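You operate a simulated robot arm through the tools that you are given. There is no shell and no other tool.

You run a simulated robot arm. Do the job below in one go: nothing can be reset, and whatever is moved stays where it is left.

TASK
Pour the green glass about half full and cover the carafe again.
Fine: water from the carafe, which goes back on its tray, tumbler over it. Set down upright: tumbler, carafe.

The check looks at the end state, three seconds after you hand in, the way a careful person would. Anything else that was tipped, shoved, dropped, spilled or broken makes it a failure. Lids that push on must go on centred and level and be pressed home; caps that screw on are set level and turned clockwise until they are tight.

THE ROBOT
A 7-joint arm with a two-finger gripper, fixed in place. Base frame: the origin is on the floor under the middle of its stand, x ahead of it, y to its left, z up; the work surface is at about z = 0.74. Readings come in m, degrees, newtons and seconds.
With the tool pointing down near the work surface it reaches from about 0.32 to 0.72 m from the base axis. Its first joint turns from -66.0 to 66.0 degrees. Payload 2.45 kg.
Tool frame: the origin (TCP) lies between the finger pads and is the grasp point; the fingertips stand 0.026 m ahead of it; z points along the fingers, y is the line along which they close. The gripper opens to 0.096 m; its body begins 0.069 m behind the TCP.
Orientation is told as [roll, pitch, yaw] about the base's x, y, z axes, in that order, counted from this pose: with the fingers straight down and closing along the base's y, the tool's x points along the base's -x, its y along +y and its z along -z.

THE INTERFACE
- The arm moves only by the tool servo_tool. Its argument "commands" is text: rows parted by semicolons, each of 7 numbers parted by spaces: the shift along the tool's x, y, z in m, then the turn, a rotation vector about the tool's x, y, z in degrees, then the finger opening in m, from 0 to 0.096. In form: x y z ax ay az fingers; .... A call has 1 to 20 rows; each row shifts and turns the commanded pose from where the row before left it, along the tool's axes as they then stand. Rows are played at 5 a second. More than 0.05 m and 8.6 degrees between two rows, or a gripper value outside its range, and nothing of the call is played. Where a pose cannot be reached the arm comes as near as it can. A force on the tool above 40 N (or 10 N above the force at the start of the call, whichever is more), or a blocked arm, ends the call early, and 0.2 s more pass. The fingers move at their own pace (about 0.05 m/s each) and stop on an object; they squeeze with about 40 N. The grip force told is the motor's: it shows also when the fingers shut on nothing. Time passes only in rows, and 0.2 s behind the last, so rows that do not move let the fingers close. The reply holds the time, the measured pose of the TCP, the force on the tool along the base axes, the opening and the grip force, in the units named above and with some noise, with the torque about the TCP (base axes, N m) and any sound that the robot's microphone picked up, and new pictures: "views" is both (left out), scene, wrist or none.
- Cameras (640 x 400 px; columns grow to the right, rows downward): "scene" is fixed at [0.168, -0.3903, 1.4257]; the picture's right is [0.76, -0.65, 0.00], its down [-0.35, -0.41, -0.84] and it looks along [0.55, 0.64, -0.54] (base axes); focal length 308 px, centre (320, 200). "wrist" rides on the gripper at [0.082, 0.003, -0.098] in the tool frame; the picture's right is [-0.04, 1.00, 0.00], its down [-0.73, -0.03, -0.68] and it looks along [-0.68, -0.03, 0.73] (tool axes); focal length 256 px, centre (320, 200). There is no depth. A picture from a camera that has moved, and an enlarged one, comes with that camera's place and axes in the base frame and with its lens.
- zoom(camera, box): a new picture of the part [left, top, right, bottom] of that camera's present view, enlarged. It takes no simulated time.
- hand_in(): hands the job in; it is judged then, once.

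Places have to be worked out from the pictures, the camera data and where the tool is seen. Open the gripper and draw the arm clear of the work before you hand the job in, unless the task says otherwise.

The tools are called by a JSON object that holds its "api" and its "payload". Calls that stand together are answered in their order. servo_tool: Moves the arm, as the interface text tells. Its arguments: {"type":"object","properties":{"commands":{"type":"string"},"views":{"type":"string","enum":["both","scene","wrist","none"]}},"required":["commands"]} The other tools are called the same way: zoom (camera, box) takes an enlarged picture of a part of a camera's view; hand_in () hands the job in.

At the start:

```text
time_s: 0.0
ee_pos: [0.4703, 0.0617, 1.1956]
tool_rot: [0.0, 0.0, 0.1]
force: [-0.1, -0.7, -0.6]
moment: [0.0, 0.01, -0.01]
gripper_width: 0.0957
finger_force: 0.1
```

scene: 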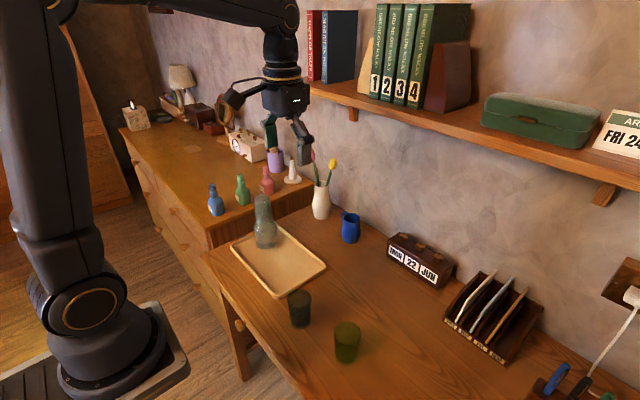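
wrist: 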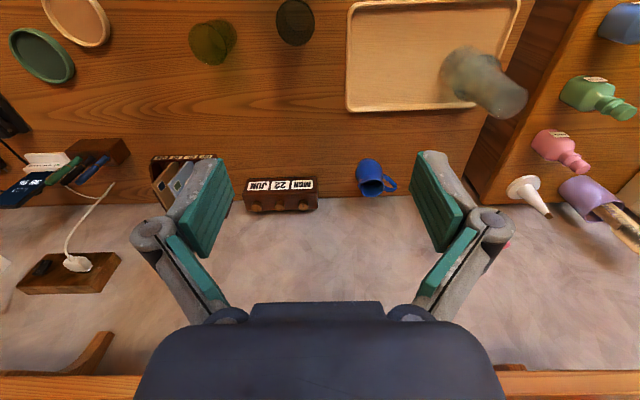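

I'll start by looking closer at the carafe on its tray and the two glasses before moving anything.

{"api": "zoom", "payload": {"camera": "scene", "box": [200, 170, 400, 380]}}

{"api": "zoom", "payload": {"camera": "scene", "box": [220, 180, 320, 260]}}

{"api": "zoom", "payload": {"camera": "wrist", "box": [180, 0, 540, 200]}}

```text
1.90 times, centred on (300, 275) of scene
camera zoom: at [0.168, -0.3903, 1.4257], right [0.76, -0.65, 0.0], down [-0.35, -0.41, -0.84], along [0.55, 0.64, -0.54], focal length 587 px, centre (358, 57)
```

zoom: 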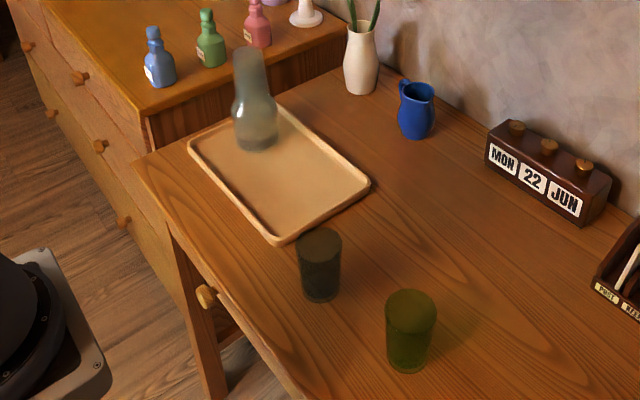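

```text
5.00 times, centred on (270, 220) of scene
camera zoom: at [0.168, -0.3903, 1.4257], right [0.76, -0.65, 0.0], down [-0.35, -0.41, -0.84], along [0.55, 0.64, -0.54], focal length 1541 px, centre (570, 100)
```

zoom: 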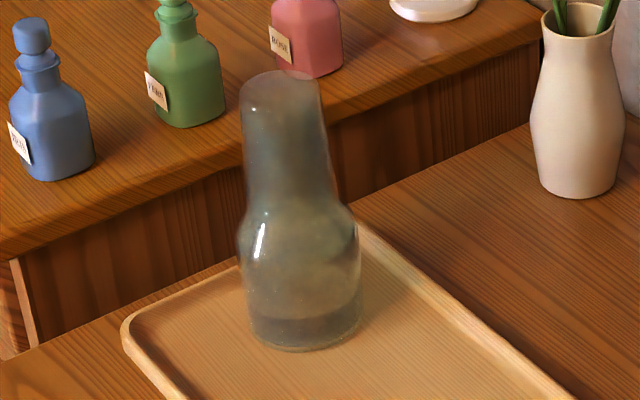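

```text
1.78 times, centred on (360, 100) of wrist
camera zoom: at [0.3896, 0.0661, 1.2926], right [0.04, 1.0, 0.0], down [0.73, -0.03, 0.68], along [0.68, -0.03, -0.73], focal length 455 px, centre (249, 378)
```

zoom: 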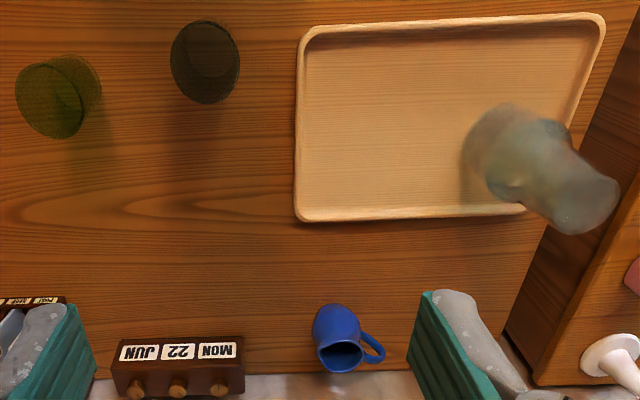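

Carafe with an inverted tumbler over its neck stands at the tray's far-left corner, and two glasses stand on the table. I zoom in more to get their outlines and colours accurately.

{"api": "zoom", "payload": {"camera": "scene", "box": [270, 275, 380, 375]}}

{"api": "zoom", "payload": {"camera": "wrist", "box": [170, 0, 330, 90]}}

{"api": "zoom", "payload": {"camera": "wrist", "box": [400, 20, 560, 130]}}

{"api": "zoom", "payload": {"camera": "scene", "box": [230, 185, 300, 255]}}

```text
4.00 times, centred on (325, 325) of scene
camera zoom: at [0.168, -0.3903, 1.4257], right [0.76, -0.65, 0.0], down [-0.35, -0.41, -0.84], along [0.55, 0.64, -0.54], focal length 1232 px, centre (300, -300)
```

zoom: 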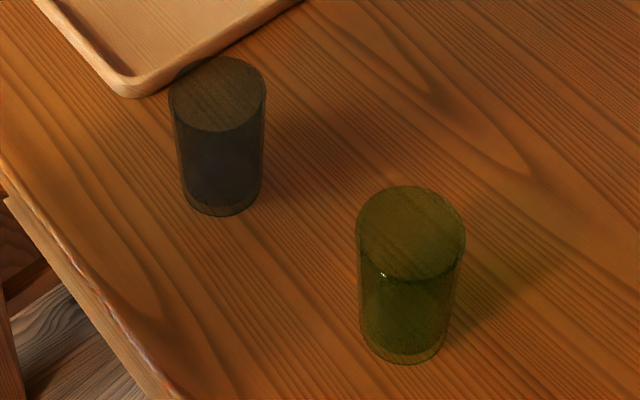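

```text
4.00 times, centred on (250, 45) of wrist
camera zoom: at [0.3896, 0.0661, 1.2926], right [0.04, 1.0, 0.0], down [0.73, -0.03, 0.68], along [0.68, -0.03, -0.73], focal length 1024 px, centre (600, 820)
```

zoom: 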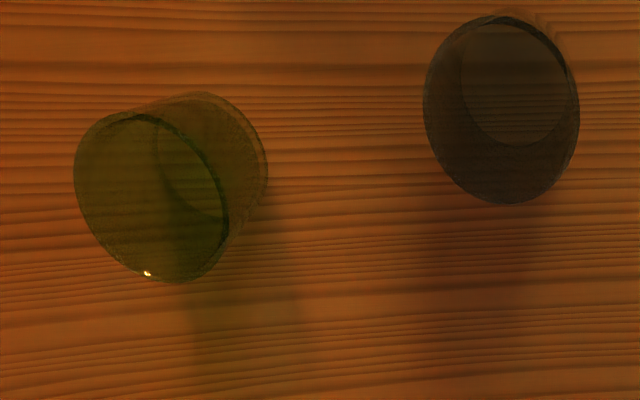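

```text
3.64 times, centred on (480, 75) of wrist
camera zoom: at [0.3896, 0.0661, 1.2926], right [0.04, 1.0, 0.0], down [0.73, -0.03, 0.68], along [0.68, -0.03, -0.73], focal length 931 px, centre (-262, 654)
```

zoom: 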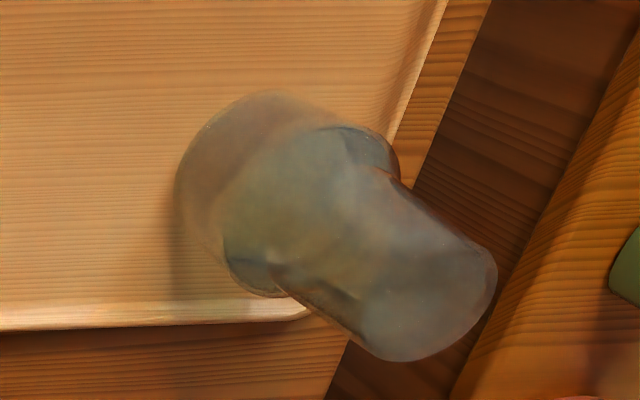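

```text
5.71 times, centred on (265, 220) of scene
camera zoom: at [0.168, -0.3903, 1.4257], right [0.76, -0.65, 0.0], down [-0.35, -0.41, -0.84], along [0.55, 0.64, -0.54], focal length 1761 px, centre (634, 86)
```

zoom: 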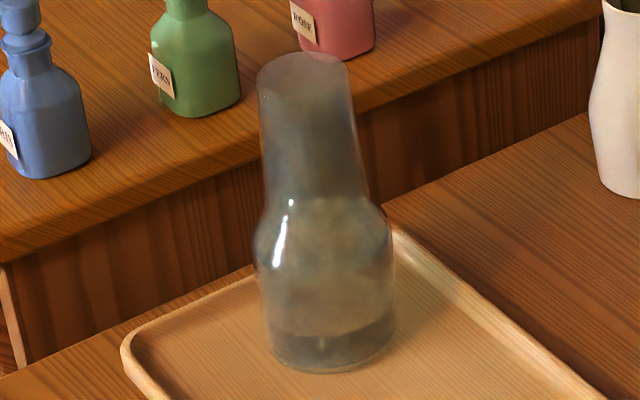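

The green glass stands at about (0.478, -0.122), roughly 8.5 cm high. The smoky glass is at (0.457, 0.022), and the covered carafe is at (0.551, 0.328) with its top near z 0.93. I move above the carafe with clearance to look at it from closer.

{"api": "servo_tool", "payload": {"commands": "-0.010 0.033 0.015 0 0 0 0.096; -0.010 0.033 0.015 0 0 0 0.096; -0.010 0.033 0.015 0 0 0 0.096; -0.010 0.033 0.015 0 0 0 0.096; -0.010 0.033 0.015 0 0 0 0.096; -0.010 0.033 0.015 0 0 0 0.096; -0.010 0.033 0.015 0 0 0 0.096; -0.010 0.033 0.015 0 0 0 0.096; 0 0 0 0 0 0 0.096"}}

```text
time_s: 2.0
ee_pos: [0.5503, 0.3282, 1.0769]
tool_rot: [0.0, 0.0, 0.0]
force: [-0.1, -0.1, -0.3]
moment: [0.01, 0.01, -0.02]
gripper_width: 0.0957
finger_force: 0.0
camera wrist: at [0.4695, 0.3324, 1.1728], right [0.04, 1.0, 0.0], down [0.73, -0.03, 0.68], along [0.68, -0.03, -0.73], focal length 256 px, centre (320, 200)
```

scene: 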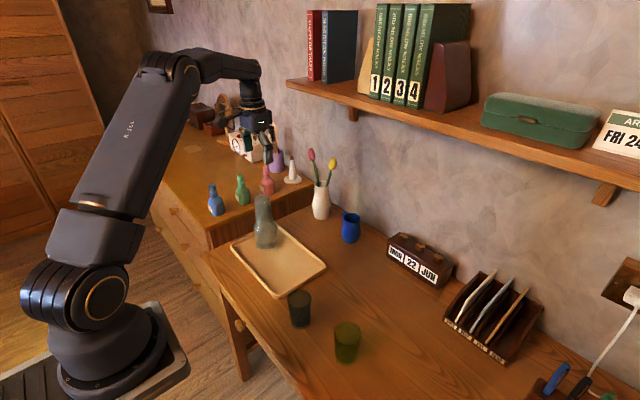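
wrist: 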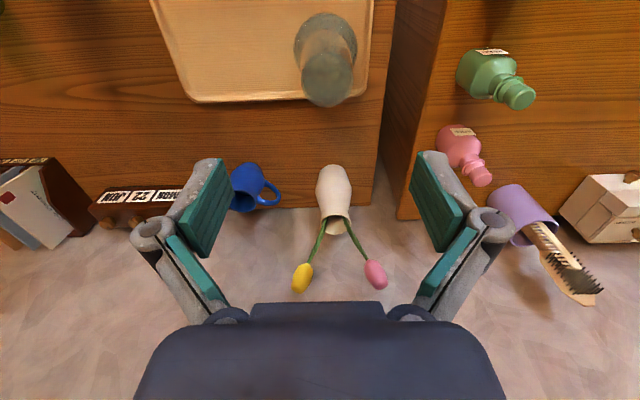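

The gripper now hangs above the carafe. I zoom on both views to refine the carafe's centre and the tumbler's outline.

{"api": "zoom", "payload": {"camera": "wrist", "box": [270, 0, 390, 120]}}

{"api": "zoom", "payload": {"camera": "scene", "box": [225, 130, 305, 255]}}

```text
3.33 times, centred on (330, 60) of wrist
camera zoom: at [0.4695, 0.3324, 1.1728], right [0.04, 1.0, 0.0], down [0.73, -0.03, 0.68], along [0.68, -0.03, -0.73], focal length 853 px, centre (287, 667)
```

zoom: 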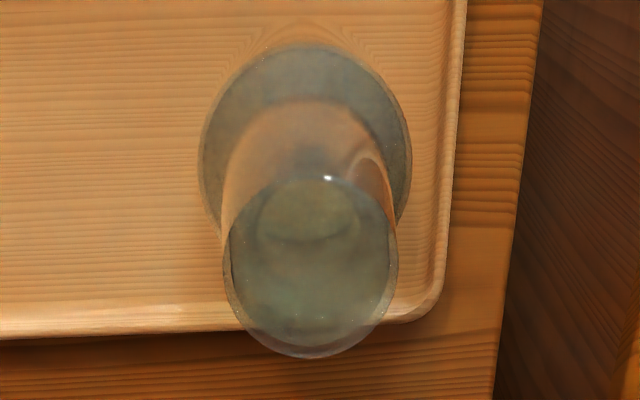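

```text
3.20 times, centred on (265, 192) of scene
camera zoom: at [0.168, -0.3903, 1.4257], right [0.76, -0.65, 0.0], down [-0.35, -0.41, -0.84], along [0.55, 0.64, -0.54], focal length 986 px, centre (496, 224)
```

zoom: 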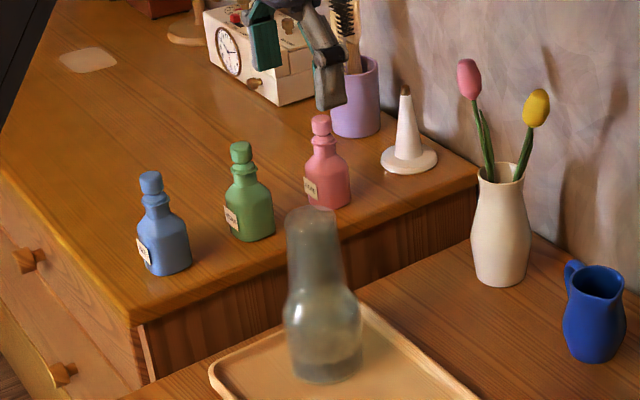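

Combining both views, the tumbler's top sits near (0.552, 0.336, 0.92). I shift over slightly and descend to just above it, then look again.

{"api": "servo_tool", "payload": {"commands": "-0.002 0.004 0.020 0 0 0 0.096; 0 0.0035 0.020 0 0 0 0.096; 0 0 0.020 0 0 0 0.096; 0 0 0.020 0 0 0 0.096; 0 0 0.015 0 0 0 0.096; 0 0 0 0 0 0 0.096"}}

{"api": "zoom", "payload": {"camera": "wrist", "box": [220, 0, 440, 220]}}

{"api": "zoom", "payload": {"camera": "scene", "box": [225, 130, 305, 255]}}

```text
time_s: 3.4
ee_pos: [0.5531, 0.335, 0.9782]
tool_rot: [0.0, 0.0, 0.0]
force: [0.2, 0.0, 0.2]
moment: [0.02, 0.02, -0.01]
gripper_width: 0.096
finger_force: 0.1
camera wrist: at [0.4719, 0.3389, 1.0765], right [0.04, 1.0, 0.0], down [0.73, -0.03, 0.68], along [0.68, -0.03, -0.73], focal length 256 px, centre (320, 200)
```

scene: 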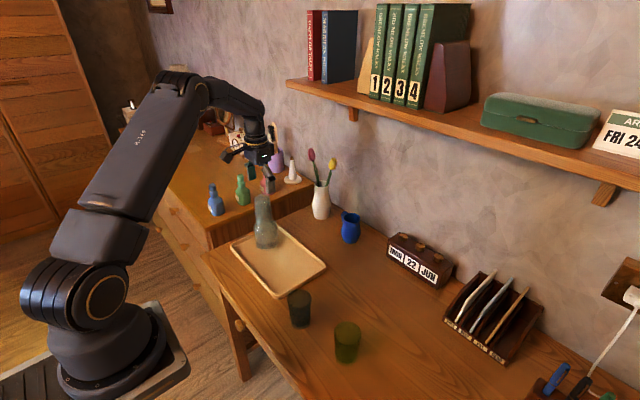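
wrist: 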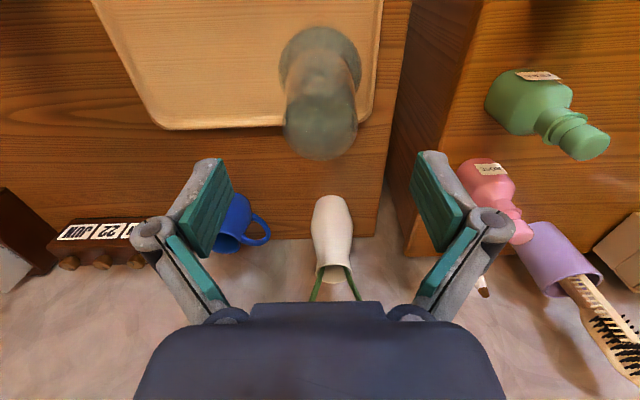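

```text
1.82 times, centred on (330, 110) of wrist
camera zoom: at [0.4719, 0.3389, 1.0765], right [0.04, 1.0, 0.0], down [0.73, -0.03, 0.68], along [0.68, -0.03, -0.73], focal length 465 px, centre (302, 364)
```

zoom: 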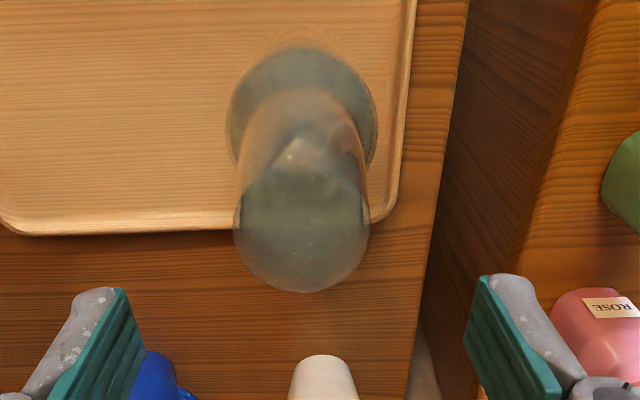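

```text
3.20 times, centred on (265, 192) of scene
camera zoom: at [0.168, -0.3903, 1.4257], right [0.76, -0.65, 0.0], down [-0.35, -0.41, -0.84], along [0.55, 0.64, -0.54], focal length 986 px, centre (496, 224)
```

zoom: 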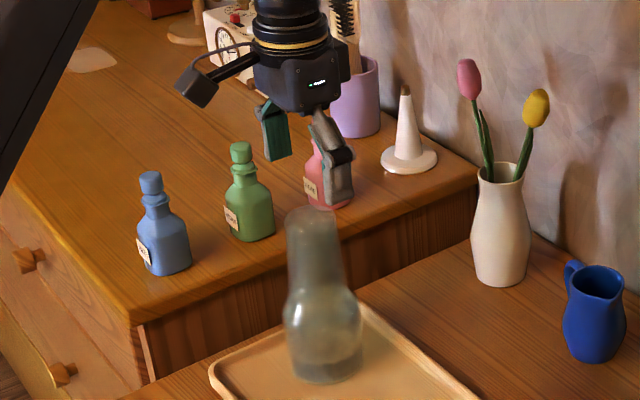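

The tumbler is centred between the fingers within about 2 mm. I descend to grip it around the upper half, with the tips staying above the carafe's shoulder.

{"api": "servo_tool", "payload": {"commands": "0.001 0 0.020 0 0 0 0.096; 0 0 0.020 0 0 0 0.096; 0 0 0.020 0 0 0 0.096; 0 0 0.018 0 0 0 0.096; 0 0 0.007 0 0 0 0.096; 0 0 0 0 0 0 0.096"}}

{"api": "zoom", "payload": {"camera": "wrist", "box": [180, 0, 460, 220]}}

{"api": "zoom", "payload": {"camera": "scene", "box": [225, 130, 305, 255]}}

```text
time_s: 4.8
ee_pos: [0.5531, 0.3358, 0.8957]
tool_rot: [0.0, 0.1, 0.0]
force: [-0.9, -0.5, 0.6]
moment: [0.02, 0.0, 0.02]
gripper_width: 0.0961
finger_force: 0.0
camera wrist: at [0.472, 0.339, 0.9915], right [0.04, 1.0, 0.0], down [0.73, -0.03, 0.68], along [0.68, -0.03, -0.73], focal length 256 px, centre (320, 200)
```

scene: 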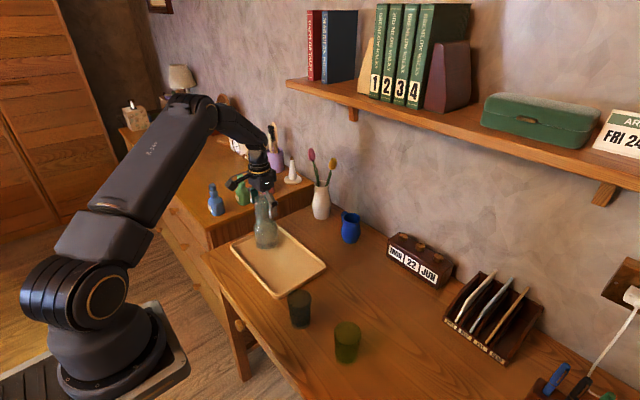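
wrist: 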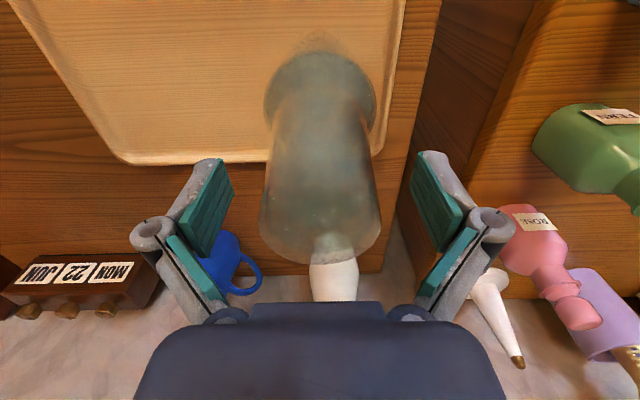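

```text
1.82 times, centred on (320, 110) of wrist
camera zoom: at [0.472, 0.339, 0.9915], right [0.04, 1.0, 0.0], down [0.73, -0.03, 0.68], along [0.68, -0.03, -0.73], focal length 465 px, centre (320, 364)
```

zoom: 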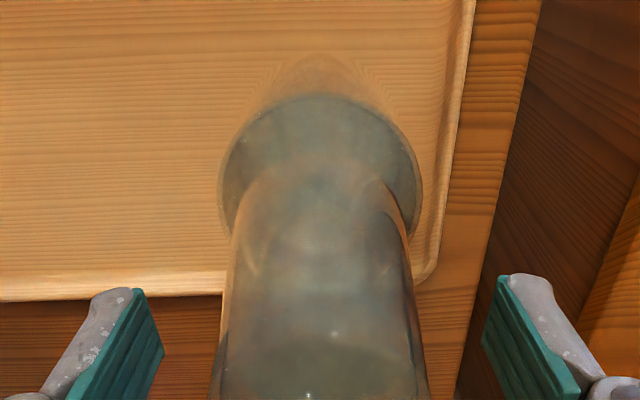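

```text
3.20 times, centred on (265, 192) of scene
camera zoom: at [0.168, -0.3903, 1.4257], right [0.76, -0.65, 0.0], down [-0.35, -0.41, -0.84], along [0.55, 0.64, -0.54], focal length 986 px, centre (496, 224)
```

zoom: 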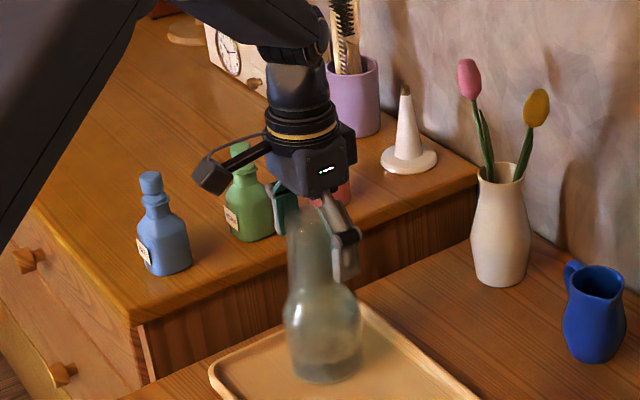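

The tumbler stands centred between the pads, so I close the fingers on it without moving.

{"api": "servo_tool", "payload": {"commands": "0 0 0 0 0 0 0.07; 0 0 0 0 0 0 0.055; 0 0 0 0 0 0 0.03; 0 0 0 0 0 0 0.03; 0 0 0 0 0 0 0.03; 0 0 0 0 0 0 0.03"}}

{"api": "zoom", "payload": {"camera": "scene", "box": [225, 130, 305, 255]}}

```text
time_s: 6.2
ee_pos: [0.5534, 0.3359, 0.897]
tool_rot: [0.0, 0.0, 0.0]
force: [-1.4, -0.4, 2.1]
moment: [-0.01, 0.05, -0.05]
gripper_width: 0.0548
finger_force: 40.1
camera wrist: at [0.4721, 0.339, 0.9919], right [0.04, 1.0, 0.0], down [0.73, -0.03, 0.68], along [0.68, -0.03, -0.73], focal length 256 px, centre (320, 200)
```

scene: 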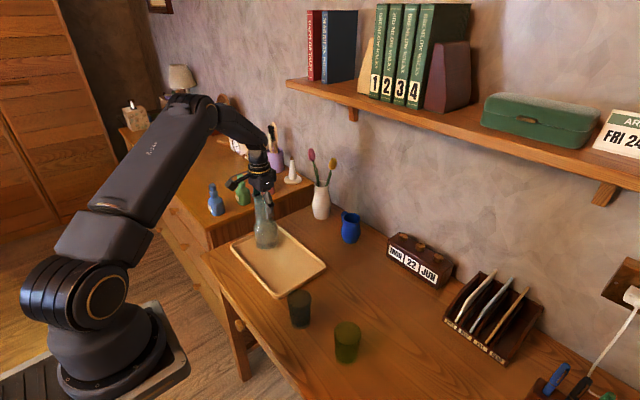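
wrist: 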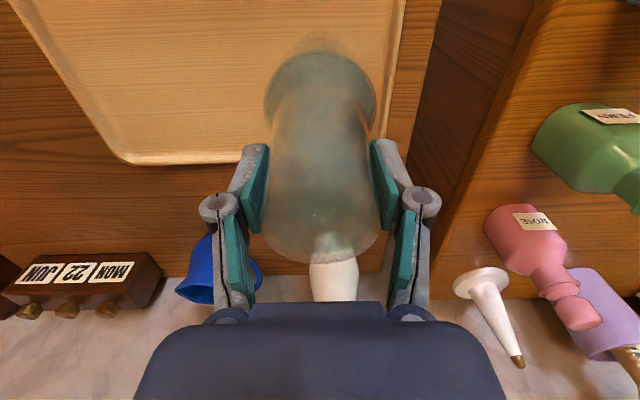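

```text
3.20 times, centred on (265, 192) of scene
camera zoom: at [0.168, -0.3903, 1.4257], right [0.76, -0.65, 0.0], down [-0.35, -0.41, -0.84], along [0.55, 0.64, -0.54], focal length 986 px, centre (496, 224)
```

zoom: 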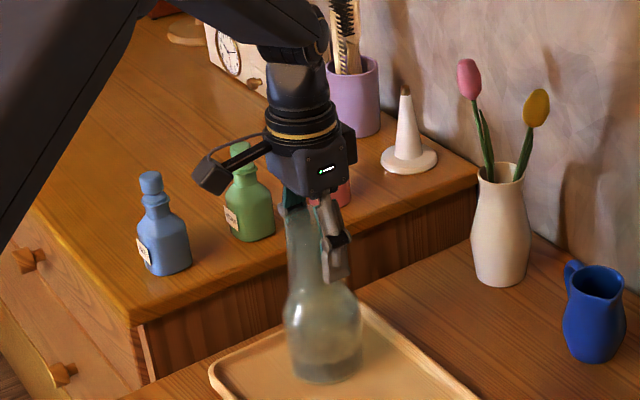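

The tumbler is gripped at 5.5 cm width with little lateral force. I lift it slowly straight up off the neck.

{"api": "servo_tool", "payload": {"commands": "0 0 -0.005 0 0 0 0.03; 0 0 -0.008 0 0 0 0.03; 0 0 -0.01 0 0 0 0.03; 0 0 -0.015 0 0 0 0.03; 0 0 -0.015 0 0 0 0.03; 0 0 -0.015 0 0 0 0.03; 0 0 -0.015 0 0 0 0.03; 0 0 -0.02 0 0 0 0.03; 0 0 -0.02 0 0 0 0.03; 0 0 -0.02 0 0 0 0.03; 0 0 -0.01 0 0 0 0.03; 0 0 0 0 0 0 0.03"}}

{"api": "zoom", "payload": {"camera": "scene", "box": [225, 130, 305, 255]}}

{"api": "zoom", "payload": {"camera": "wrist", "box": [220, 0, 440, 220]}}

```text
time_s: 8.8
ee_pos: [0.553, 0.3334, 1.049]
tool_rot: [0.0, 0.0, 0.0]
force: [-0.6, -0.6, -1.0]
moment: [-0.02, -0.02, 0.03]
gripper_width: 0.0545
finger_force: 39.9
camera wrist: at [0.4724, 0.3367, 1.1459], right [0.04, 1.0, 0.0], down [0.73, -0.03, 0.68], along [0.68, -0.03, -0.73], focal length 256 px, centre (320, 200)
```

scene: 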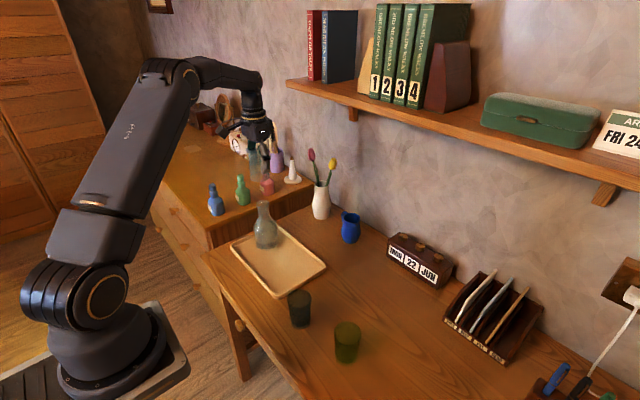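
wrist: 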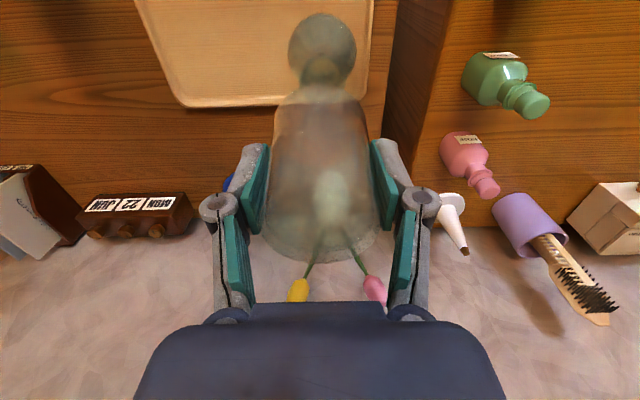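

```text
3.20 times, centred on (265, 192) of scene
camera zoom: at [0.168, -0.3903, 1.4257], right [0.76, -0.65, 0.0], down [-0.35, -0.41, -0.84], along [0.55, 0.64, -0.54], focal length 986 px, centre (496, 224)
```

zoom: 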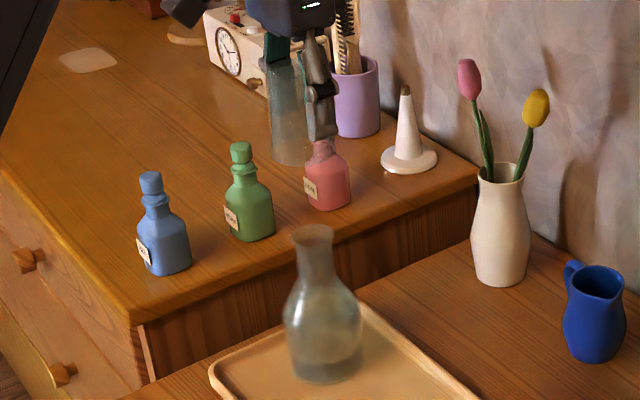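

```text
1.82 times, centred on (330, 110) of wrist
camera zoom: at [0.4724, 0.3367, 1.1459], right [0.04, 1.0, 0.0], down [0.73, -0.03, 0.68], along [0.68, -0.03, -0.73], focal length 465 px, centre (302, 364)
```

zoom: 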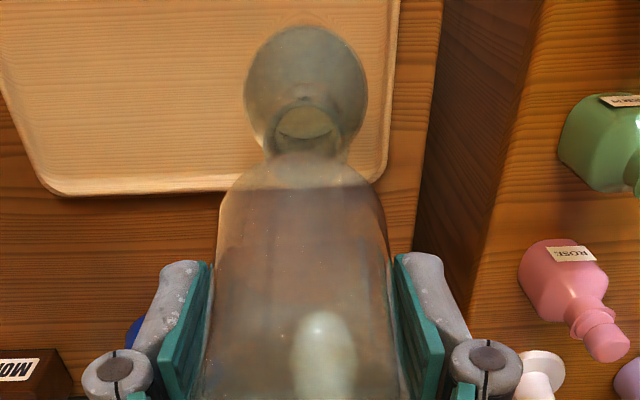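

The tumbler is off and the carafe still stands in its place. I zoom on the bare carafe to get its profile and water level.

{"api": "zoom", "payload": {"camera": "scene", "box": [240, 195, 290, 255]}}

{"api": "zoom", "payload": {"camera": "scene", "box": [320, 310, 375, 370]}}

{"api": "zoom", "payload": {"camera": "wrist", "box": [270, 0, 370, 100]}}

```text
6.67 times, centred on (265, 225) of scene
camera zoom: at [0.168, -0.3903, 1.4257], right [0.76, -0.65, 0.0], down [-0.35, -0.41, -0.84], along [0.55, 0.64, -0.54], focal length 2054 px, centre (687, 33)
```

zoom: 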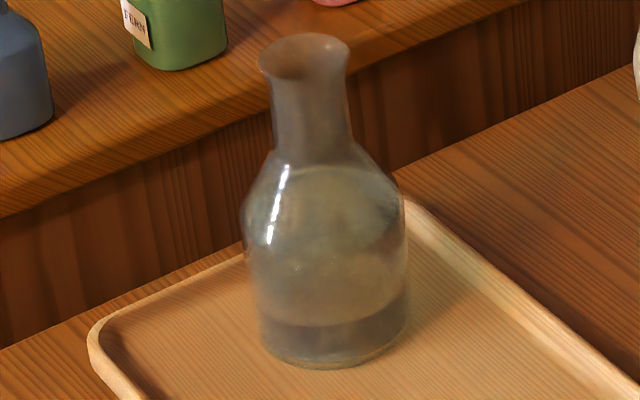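

```text
6.67 times, centred on (348, 340) of scene
camera zoom: at [0.168, -0.3903, 1.4257], right [0.76, -0.65, 0.0], down [-0.35, -0.41, -0.84], along [0.55, 0.64, -0.54], focal length 2054 px, centre (137, -733)
```

zoom: 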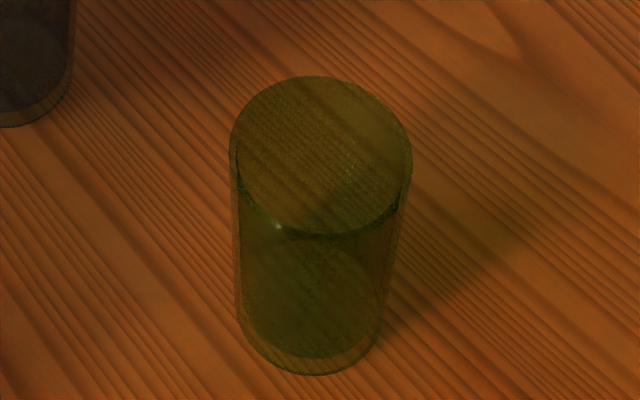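

```text
4.00 times, centred on (320, 50) of wrist
camera zoom: at [0.4724, 0.3367, 1.1459], right [0.04, 1.0, 0.0], down [0.73, -0.03, 0.68], along [0.68, -0.03, -0.73], focal length 1024 px, centre (320, 800)
```

zoom: 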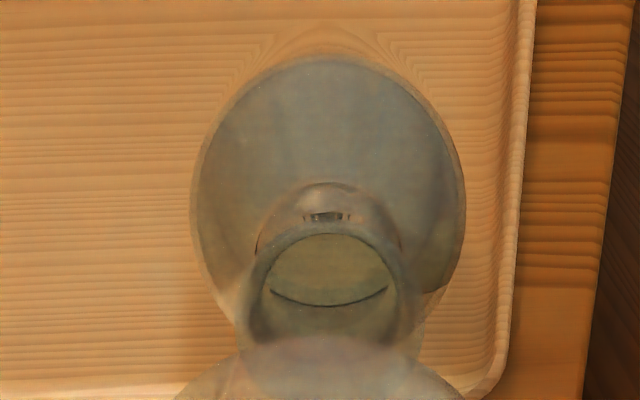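

The carafe's mouth is near z 0.90, its neck radius about 1.8 cm and its body radius about 4 cm, with water up near the shoulder. The tumbler rim hangs about 5.8 cm below the TCP, so I carry it to a free spot on the table near (0.62, 0.02).

{"api": "servo_tool", "payload": {"commands": "-0.003 -0.015 0 0 0 0 0.03; -0.007 -0.03 0 0 0 0 0.03; -0.007 -0.03 0 0 0 0 0.03; -0.007 -0.03 0 0 0 0 0.03; -0.007 -0.03 0 0 0 0 0.03; -0.007 -0.03 0 0 0 0 0.03; -0.007 -0.03 0 0 0 0 0.03; -0.007 -0.03 0.01 0 0 0 0.03; -0.007 -0.03 0.02 0 0 0 0.03; -0.005 -0.03 0.02 0 0 0 0.03; -0.003 -0.02 0.02 0 0 0 0.03; 0 -0.008 0.03 0 0 0 0.03; 0 0 0.03 0 0 0 0.03; 0 0 0.03 0 0 0 0.03; 0 0 0.02 0 0 0 0.03; 0 0 0.01 0 0 0 0.03; 0 0 0 0 0 0 0.03"}}

{"api": "zoom", "payload": {"camera": "scene", "box": [300, 200, 460, 300]}}

```text
time_s: 12.4
ee_pos: [0.619, 0.0212, 0.8576]
tool_rot: [0.0, 0.1, 0.1]
force: [0.5, 0.1, -1.2]
moment: [0.02, 0.02, 0.03]
gripper_width: 0.0548
finger_force: 40.3
camera wrist: at [0.5369, 0.025, 0.9551], right [0.04, 1.0, 0.0], down [0.73, -0.03, 0.68], along [0.68, -0.03, -0.73], focal length 256 px, centre (320, 200)
```

scene: 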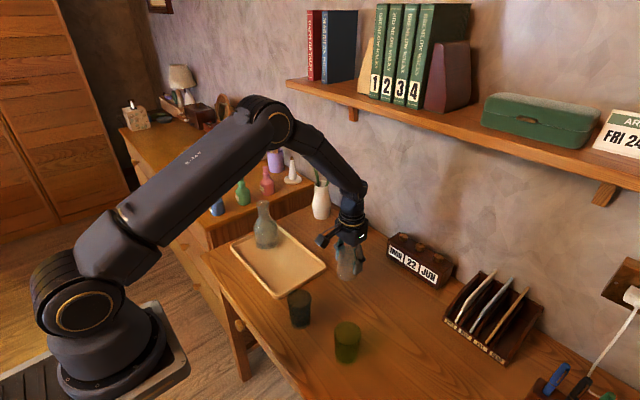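
wrist: 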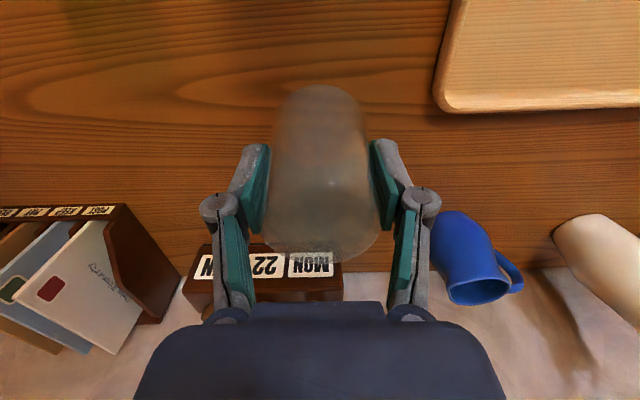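

```text
4.00 times, centred on (380, 250) of scene
camera zoom: at [0.168, -0.3903, 1.4257], right [0.76, -0.65, 0.0], down [-0.35, -0.41, -0.84], along [0.55, 0.64, -0.54], focal length 1232 px, centre (80, 0)
```

zoom: 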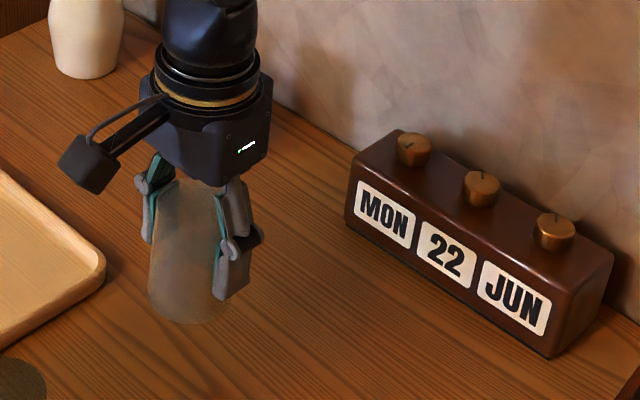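

The tumbler hangs above clear table at (0.619, 0.021) with a good distance to everything. I lower it gently until the table takes it.

{"api": "servo_tool", "payload": {"commands": "0 0 0.015 0 0 0 0.03; 0 0 0.015 0 0 0 0.03; 0 0 0.010 0 0 0 0.03; 0 0 0.005 0 0 0 0.03; 0 0 0.003 0 0 0 0.03; 0 0 0.003 0 0 0 0.03; 0 0 0 0 0 0 0.03"}}

{"api": "zoom", "payload": {"camera": "scene", "box": [300, 200, 460, 300]}}

```text
time_s: 14.0
ee_pos: [0.6185, 0.0203, 0.8068]
tool_rot: [-0.1, -0.1, 0.0]
force: [1.0, 0.9, -0.9]
moment: [-0.03, 0.03, 0.01]
gripper_width: 0.0546
finger_force: 39.4
camera wrist: at [0.5378, 0.0246, 0.9045], right [0.04, 1.0, 0.0], down [0.73, -0.03, 0.68], along [0.68, -0.03, -0.73], focal length 256 px, centre (320, 200)
```

scene: 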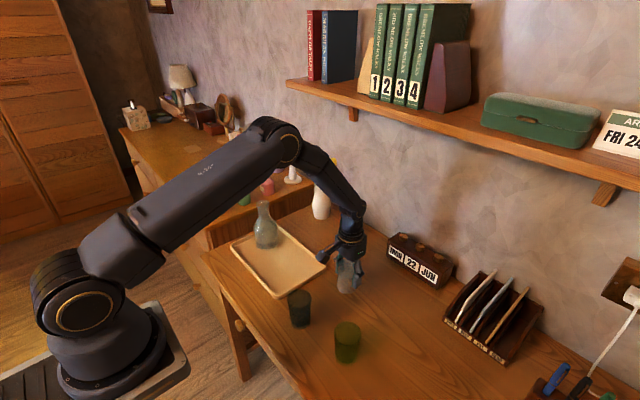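
wrist: 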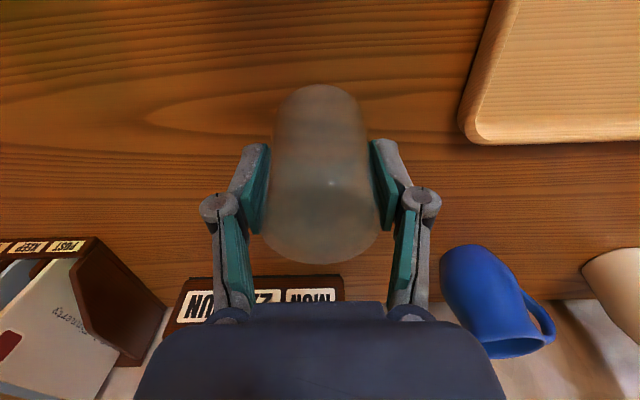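

```text
4.00 times, centred on (380, 250) of scene
camera zoom: at [0.168, -0.3903, 1.4257], right [0.76, -0.65, 0.0], down [-0.35, -0.41, -0.84], along [0.55, 0.64, -0.54], focal length 1232 px, centre (80, 0)
```

zoom: 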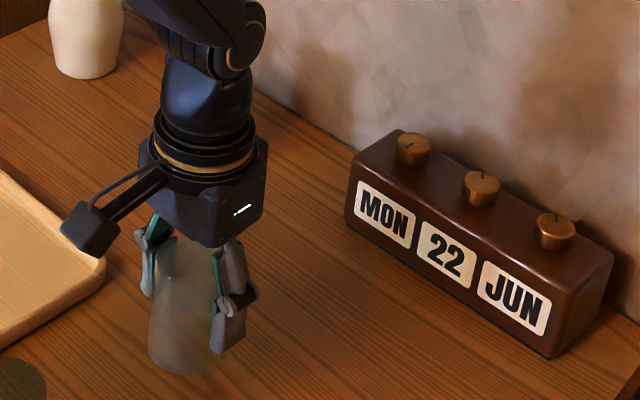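

No contact force yet at TCP z 0.807, so the rim is still slightly above the table. I go on in small steps until the force shows contact.

{"api": "servo_tool", "payload": {"commands": "0 0 0.002 0 0 0 0.03; 0 0 0.002 0 0 0 0.03; 0 0 0.002 0 0 0 0.03; 0 0 0.002 0 0 0 0.03; 0 0 0 0 0 0 0.03", "views": "none"}}

```text
time_s: 15.2
ee_pos: [0.6165, 0.021, 0.7999]
tool_rot: [0.0, 0.0, 0.0]
force: [0.6, 1.2, -1.4]
moment: [0.02, 0.0, 0.01]
gripper_width: 0.0546
finger_force: 39.7
```

{"api": "servo_tool", "payload": {"commands": "0 0 0.002 0 0 0 0.03; 0 0 0.001 0 0 0 0.03; 0 0 0.001 0 0 0 0.03; 0 0 0 0 0 0 0.03", "views": "none"}}

```text
time_s: 16.2
ee_pos: [0.6191, 0.0195, 0.7954]
tool_rot: [0.0, 0.0, 0.0]
force: [0.2, 0.0, -1.8]
moment: [0.02, 0.01, 0.01]
gripper_width: 0.0545
finger_force: 40.4
```

Still no contact (force z about -1.8 N is just the tumbler's weight). I continue down in millimetre steps.

{"api": "servo_tool", "payload": {"commands": "0 0 0.001 0 0 0 0.03; 0 0 0.001 0 0 0 0.03; 0 0 0.001 0 0 0 0.03; 0 0 0.001 0 0 0 0.03; 0 0 0 0 0 0 0.03", "views": "scene"}}

{"api": "zoom", "payload": {"camera": "scene", "box": [315, 240, 385, 310]}}

```text
time_s: 17.4
ee_pos: [0.6185, 0.0214, 0.7927]
tool_rot: [0.0, 0.0, -0.1]
force: [0.5, -0.5, -0.6]
moment: [0.03, 0.02, -0.01]
gripper_width: 0.0544
finger_force: 40.5
```

scene: 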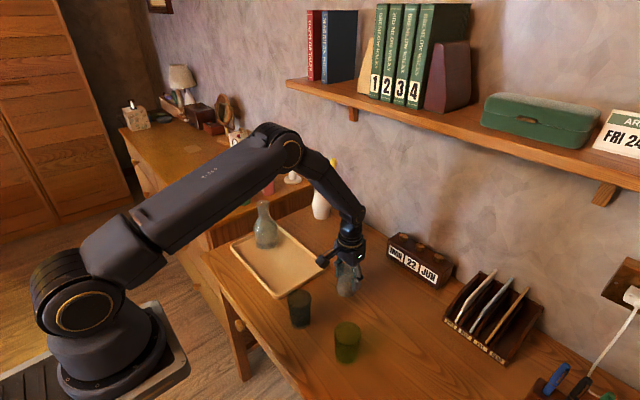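

```text
5.71 times, centred on (350, 275) of scene
camera zoom: at [0.168, -0.3903, 1.4257], right [0.76, -0.65, 0.0], down [-0.35, -0.41, -0.84], along [0.55, 0.64, -0.54], focal length 1761 px, centre (149, -229)
```

zoom: 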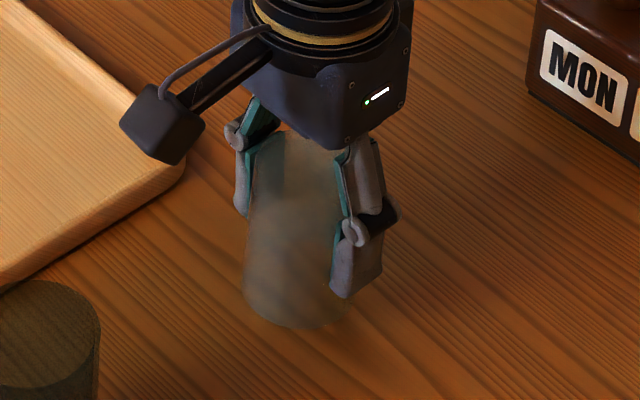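

Force z rose slightly, which may be the first touch or noise. I take two more millimetres and read again.

{"api": "servo_tool", "payload": {"commands": "0 0 0.001 0 0 0 0.03; 0 0 0.001 0 0 0 0.03; 0 0 0 0 0 0 0.03; 0 0 0 0 0 0 0.03", "views": "none"}}

```text
time_s: 18.4
ee_pos: [0.6195, 0.021, 0.7921]
tool_rot: [0.0, 0.0, 0.0]
force: [1.1, 0.2, -0.8]
moment: [-0.02, 0.01, -0.01]
gripper_width: 0.0545
finger_force: 40.2
```

{"api": "servo_tool", "payload": {"commands": "0 0 0.001 0 0 0 0.03; 0 0 0.001 0 0 0 0.03; 0 0 0 0 0 0 0.03; 0 0 0 0 0 0 0.03", "views": "none"}}

```text
time_s: 19.4
ee_pos: [0.619, 0.0205, 0.788]
tool_rot: [-0.1, -0.1, 0.0]
force: [-7.4, -0.1, 25.0]
moment: [-0.05, 0.35, 0.0]
gripper_width: 0.0548
finger_force: 40.3
```

Contact is now clear (25 N upward), so the rim touches at TCP z about 0.789, i.e. the rim lies 4.9 cm below the TCP. I ease off a millimetre to relieve the press and open the fingers.

{"api": "servo_tool", "payload": {"commands": "0 0 -0.001 0 0 0 0.03; 0 0 -0.0005 0 0 0 0.03; 0 0 0 0 0 0 0.03", "views": "none"}}

```text
time_s: 20.2
ee_pos: [0.6188, 0.0215, 0.7898]
tool_rot: [0.0, 0.0, 0.0]
force: [-6.4, -0.6, 13.2]
moment: [-0.06, -0.01, -0.01]
gripper_width: 0.0548
finger_force: 39.4
```

{"api": "servo_tool", "payload": {"commands": "0 0 -0.001 0 0 0 0.03; 0 0 0 0 0 0 0.03; 0 0 0 0 0 0 0.06; 0 0 0 0 0 0 0.075; 0 0 0 0 0 0 0.096; 0 0 0 0 0 0 0.096"}}

{"api": "zoom", "payload": {"camera": "scene", "box": [315, 240, 385, 310]}}

```text
time_s: 21.6
ee_pos: [0.6187, 0.0202, 0.7911]
tool_rot: [0.1, 0.0, 0.0]
force: [-0.1, 0.0, 0.1]
moment: [-0.01, -0.01, 0.0]
gripper_width: 0.0962
finger_force: 0.2
camera wrist: at [0.5379, 0.0246, 0.8872], right [0.04, 1.0, 0.0], down [0.73, -0.03, 0.68], along [0.68, -0.03, -0.73], focal length 256 px, centre (320, 200)
```

scene: 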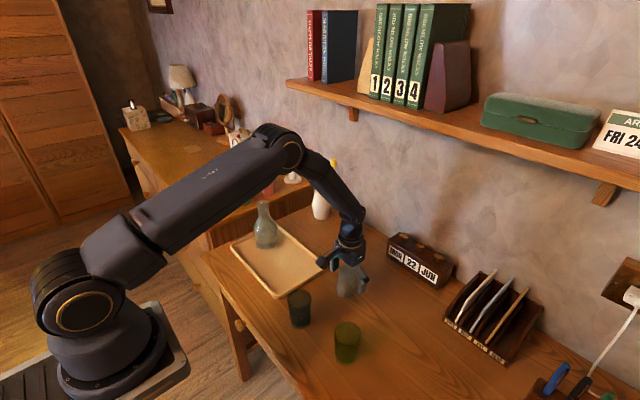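
wrist: 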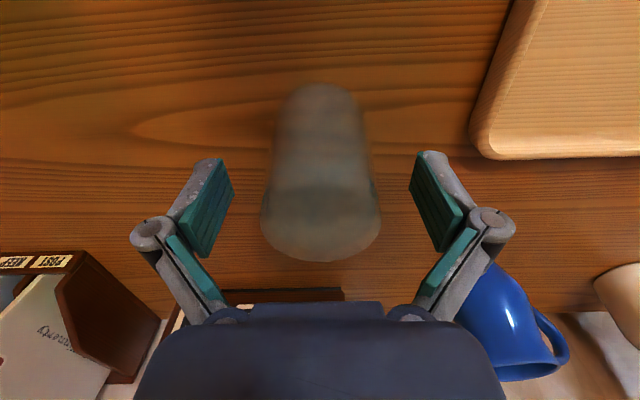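

```text
5.71 times, centred on (350, 275) of scene
camera zoom: at [0.168, -0.3903, 1.4257], right [0.76, -0.65, 0.0], down [-0.35, -0.41, -0.84], along [0.55, 0.64, -0.54], focal length 1761 px, centre (149, -229)
```

zoom: 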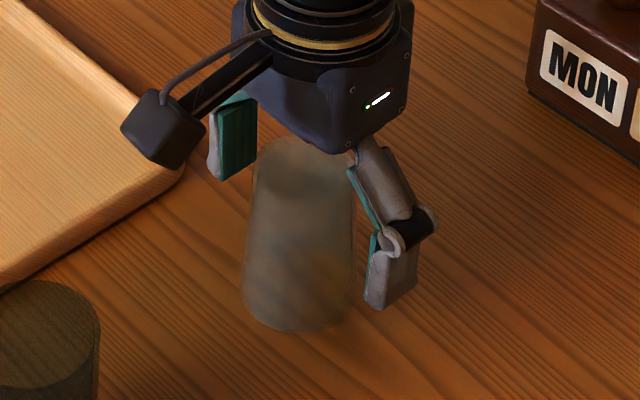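

The tumbler stands rim-down on the table, released. I rise clear, move back toward the robot side of the carafe and begin turning the tool to face it radially.

{"api": "servo_tool", "payload": {"commands": "0 0 -0.015 0 0 0 0.096; 0 0 -0.025 0 0 0 0.096; 0 0 -0.03 0 0 0 0.096; 0 0 -0.03 0 0 0 0.096; 0 0 -0.035 0 0 0 0.096; 0 0 -0.035 0 0 0 0.096; 0 0 -0.035 0 0 0 0.096; 0 0 -0.03 0 0 0 0.096; 0.017 0.029 0 0 0 0 0.096; 0.017 0.029 0 0 0 0 0.096; 0.017 0.029 0 0 0 0 0.096; 0.017 0.029 0 0 0 0 0.096; 0.017 0.029 0 0 0 0 0.096; 0.017 0.029 0 0 0 0 0.096; 0.017 0.029 0 0 0 0 0.096; 0.017 0.029 0 0 0 0 0.096; 0.017 0.029 0 0 0 0 0.096; 0 0 0 0 0 -7.8 0.096; 0 0 0 0 0 -7.8 0.096; 0 0 0 0 0 -7.8 0.096", "views": "both"}}

```text
time_s: 25.8
ee_pos: [0.4639, 0.2816, 1.0265]
tool_rot: [0.0, 0.0, 23.5]
force: [-0.1, -0.9, 0.2]
moment: [-0.04, 0.0, -0.02]
gripper_width: 0.0962
finger_force: 0.0
camera wrist: at [0.3892, 0.253, 1.1233], right [-0.36, 0.93, 0.0], down [0.68, 0.27, 0.68], along [0.63, 0.25, -0.73], focal length 256 px, centre (320, 200)
```

scene: 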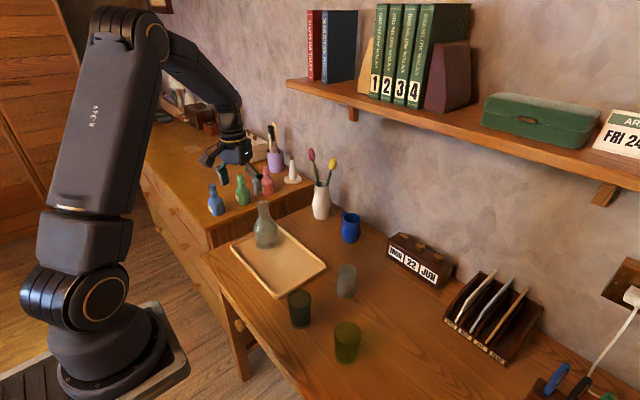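
wrist: 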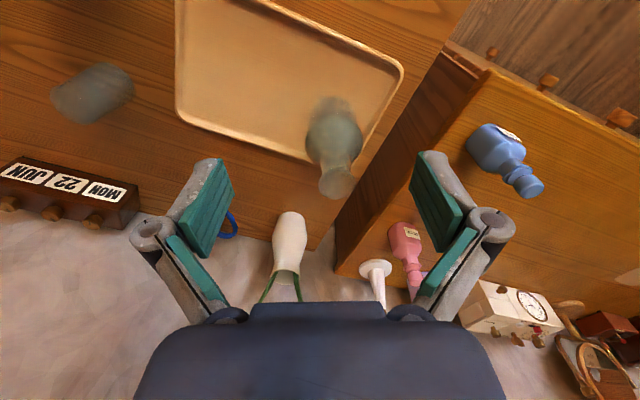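

The tumbler stands safely behind and the tool has turned 23.5°. I finish the yaw and pitch the tool up toward the carafe, staying high.

{"api": "servo_tool", "payload": {"commands": "0 0 0 0 0 -7.7 0.096; 0 0 0 0 -7.5 0 0.096; 0 0 0 0 -7.5 0 0.096; 0 0 0 0 -7.5 0 0.096; 0 0 0 0 -7.5 0 0.096; 0 0 0 0 -7.5 0 0.096; 0 0 0 0 -7.5 0 0.096; 0 0 0 0 -7.5 0 0.096; 0 0 0 0 -7.5 0 0.096; 0 0 0 0 0 0 0.096", "views": "both"}}

```text
time_s: 28.0
ee_pos: [0.4637, 0.2859, 1.0257]
tool_rot: [-0.1, -59.9, 31.2]
force: [-0.3, 0.0, -0.5]
moment: [0.02, 0.02, -0.03]
gripper_width: 0.0956
finger_force: 0.1
out of reach, approached as far as the arm can: row 7
camera wrist: at [0.3546, 0.2243, 1.0015], right [-0.5, 0.87, 0.03], down [-0.18, -0.14, 0.97], along [0.85, 0.48, 0.22], focal length 256 px, centre (320, 200)
```

scene: 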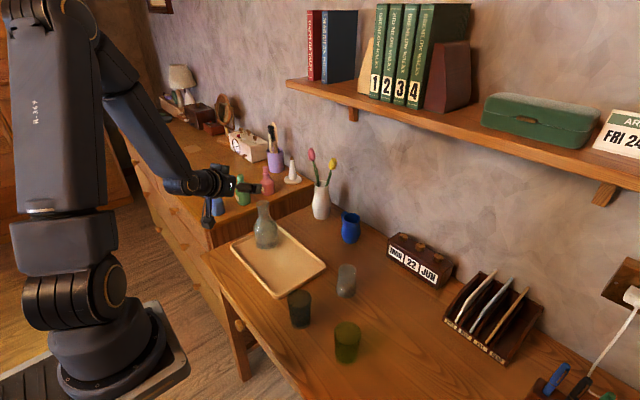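
wrist: 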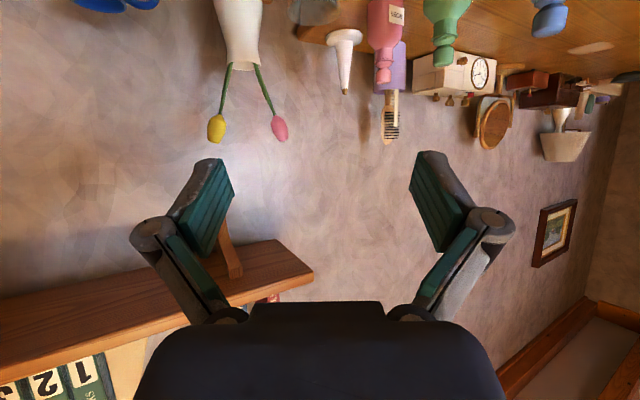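

The pitch is at -60°, though one row was reported at the edge of reach. I wait a row to confirm the arm settles on the commanded pose, then continue.

{"api": "servo_tool", "payload": {"commands": "0 0 0 0 0 0 0.096; 0 0 0 0 0 0 0.096", "views": "none"}}

```text
time_s: 28.6
ee_pos: [0.4628, 0.2861, 1.0248]
tool_rot: [0.0, -60.0, 31.2]
force: [0.8, -0.9, 0.6]
moment: [-0.03, 0.01, 0.02]
gripper_width: 0.0962
finger_force: 0.0
```

The arm settled about 5 mm left of the line to the carafe. I shift 5 mm right and go straight down to pre-grasp height, z about 0.872.

{"api": "servo_tool", "payload": {"commands": "0.0221 -0.003 0.01275 0 0 0 0.096; 0.0221 -0.0022 0.01275 0 0 0 0.096; 0.0221 0 0.01275 0 0 0 0.096; 0.0221 0 0.01275 0 0 0 0.096; 0.0221 0 0.01275 0 0 0 0.096; 0.0221 0 0.01275 0 0 0 0.096; 0 0 0 0 0 0 0.096", "views": "both"}}

{"api": "zoom", "payload": {"camera": "scene", "box": [200, 160, 310, 260]}}

```text
time_s: 30.2
ee_pos: [0.4677, 0.284, 0.8708]
tool_rot: [0.0, -60.0, 31.0]
force: [-0.2, -0.1, 0.2]
moment: [0.0, -0.01, -0.01]
gripper_width: 0.096
finger_force: 0.0
camera wrist: at [0.358, 0.2228, 0.8479], right [-0.5, 0.87, 0.04], down [-0.17, -0.14, 0.97], along [0.85, 0.48, 0.22], focal length 256 px, centre (320, 200)
```

scene: 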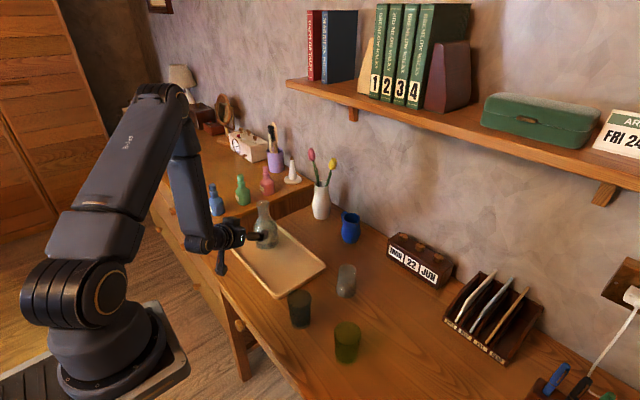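
wrist: 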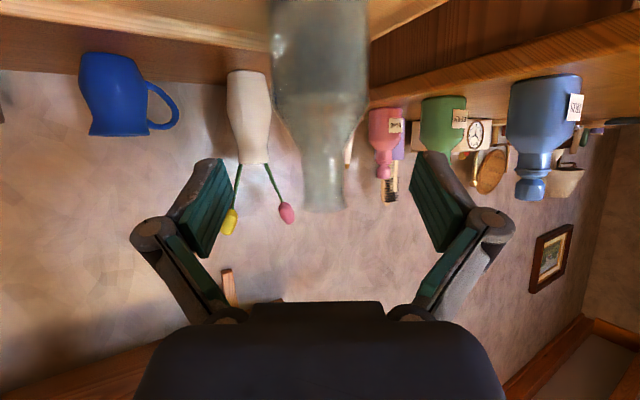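

```text
4.00 times, centred on (255, 210) of scene
camera zoom: at [0.168, -0.3903, 1.4257], right [0.76, -0.65, 0.0], down [-0.35, -0.41, -0.84], along [0.55, 0.64, -0.54], focal length 1232 px, centre (580, 160)
```

zoom: 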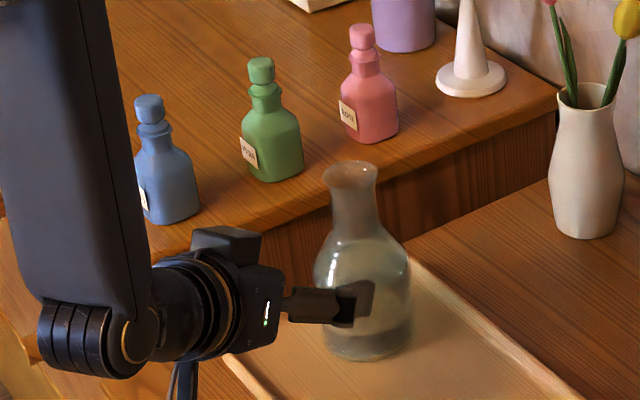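

The carafe stands straight ahead between the open fingers. I zoom on the wrist view to check the side-to-side alignment before advancing.

{"api": "zoom", "payload": {"camera": "wrist", "box": [180, 0, 460, 220]}}

```text
1.82 times, centred on (320, 110) of wrist
camera zoom: at [0.358, 0.2228, 0.8479], right [-0.5, 0.87, 0.04], down [-0.17, -0.14, 0.97], along [0.85, 0.48, 0.22], focal length 465 px, centre (320, 364)
```

zoom: 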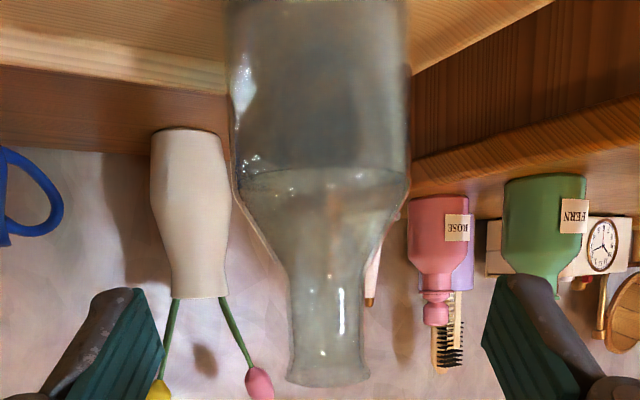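

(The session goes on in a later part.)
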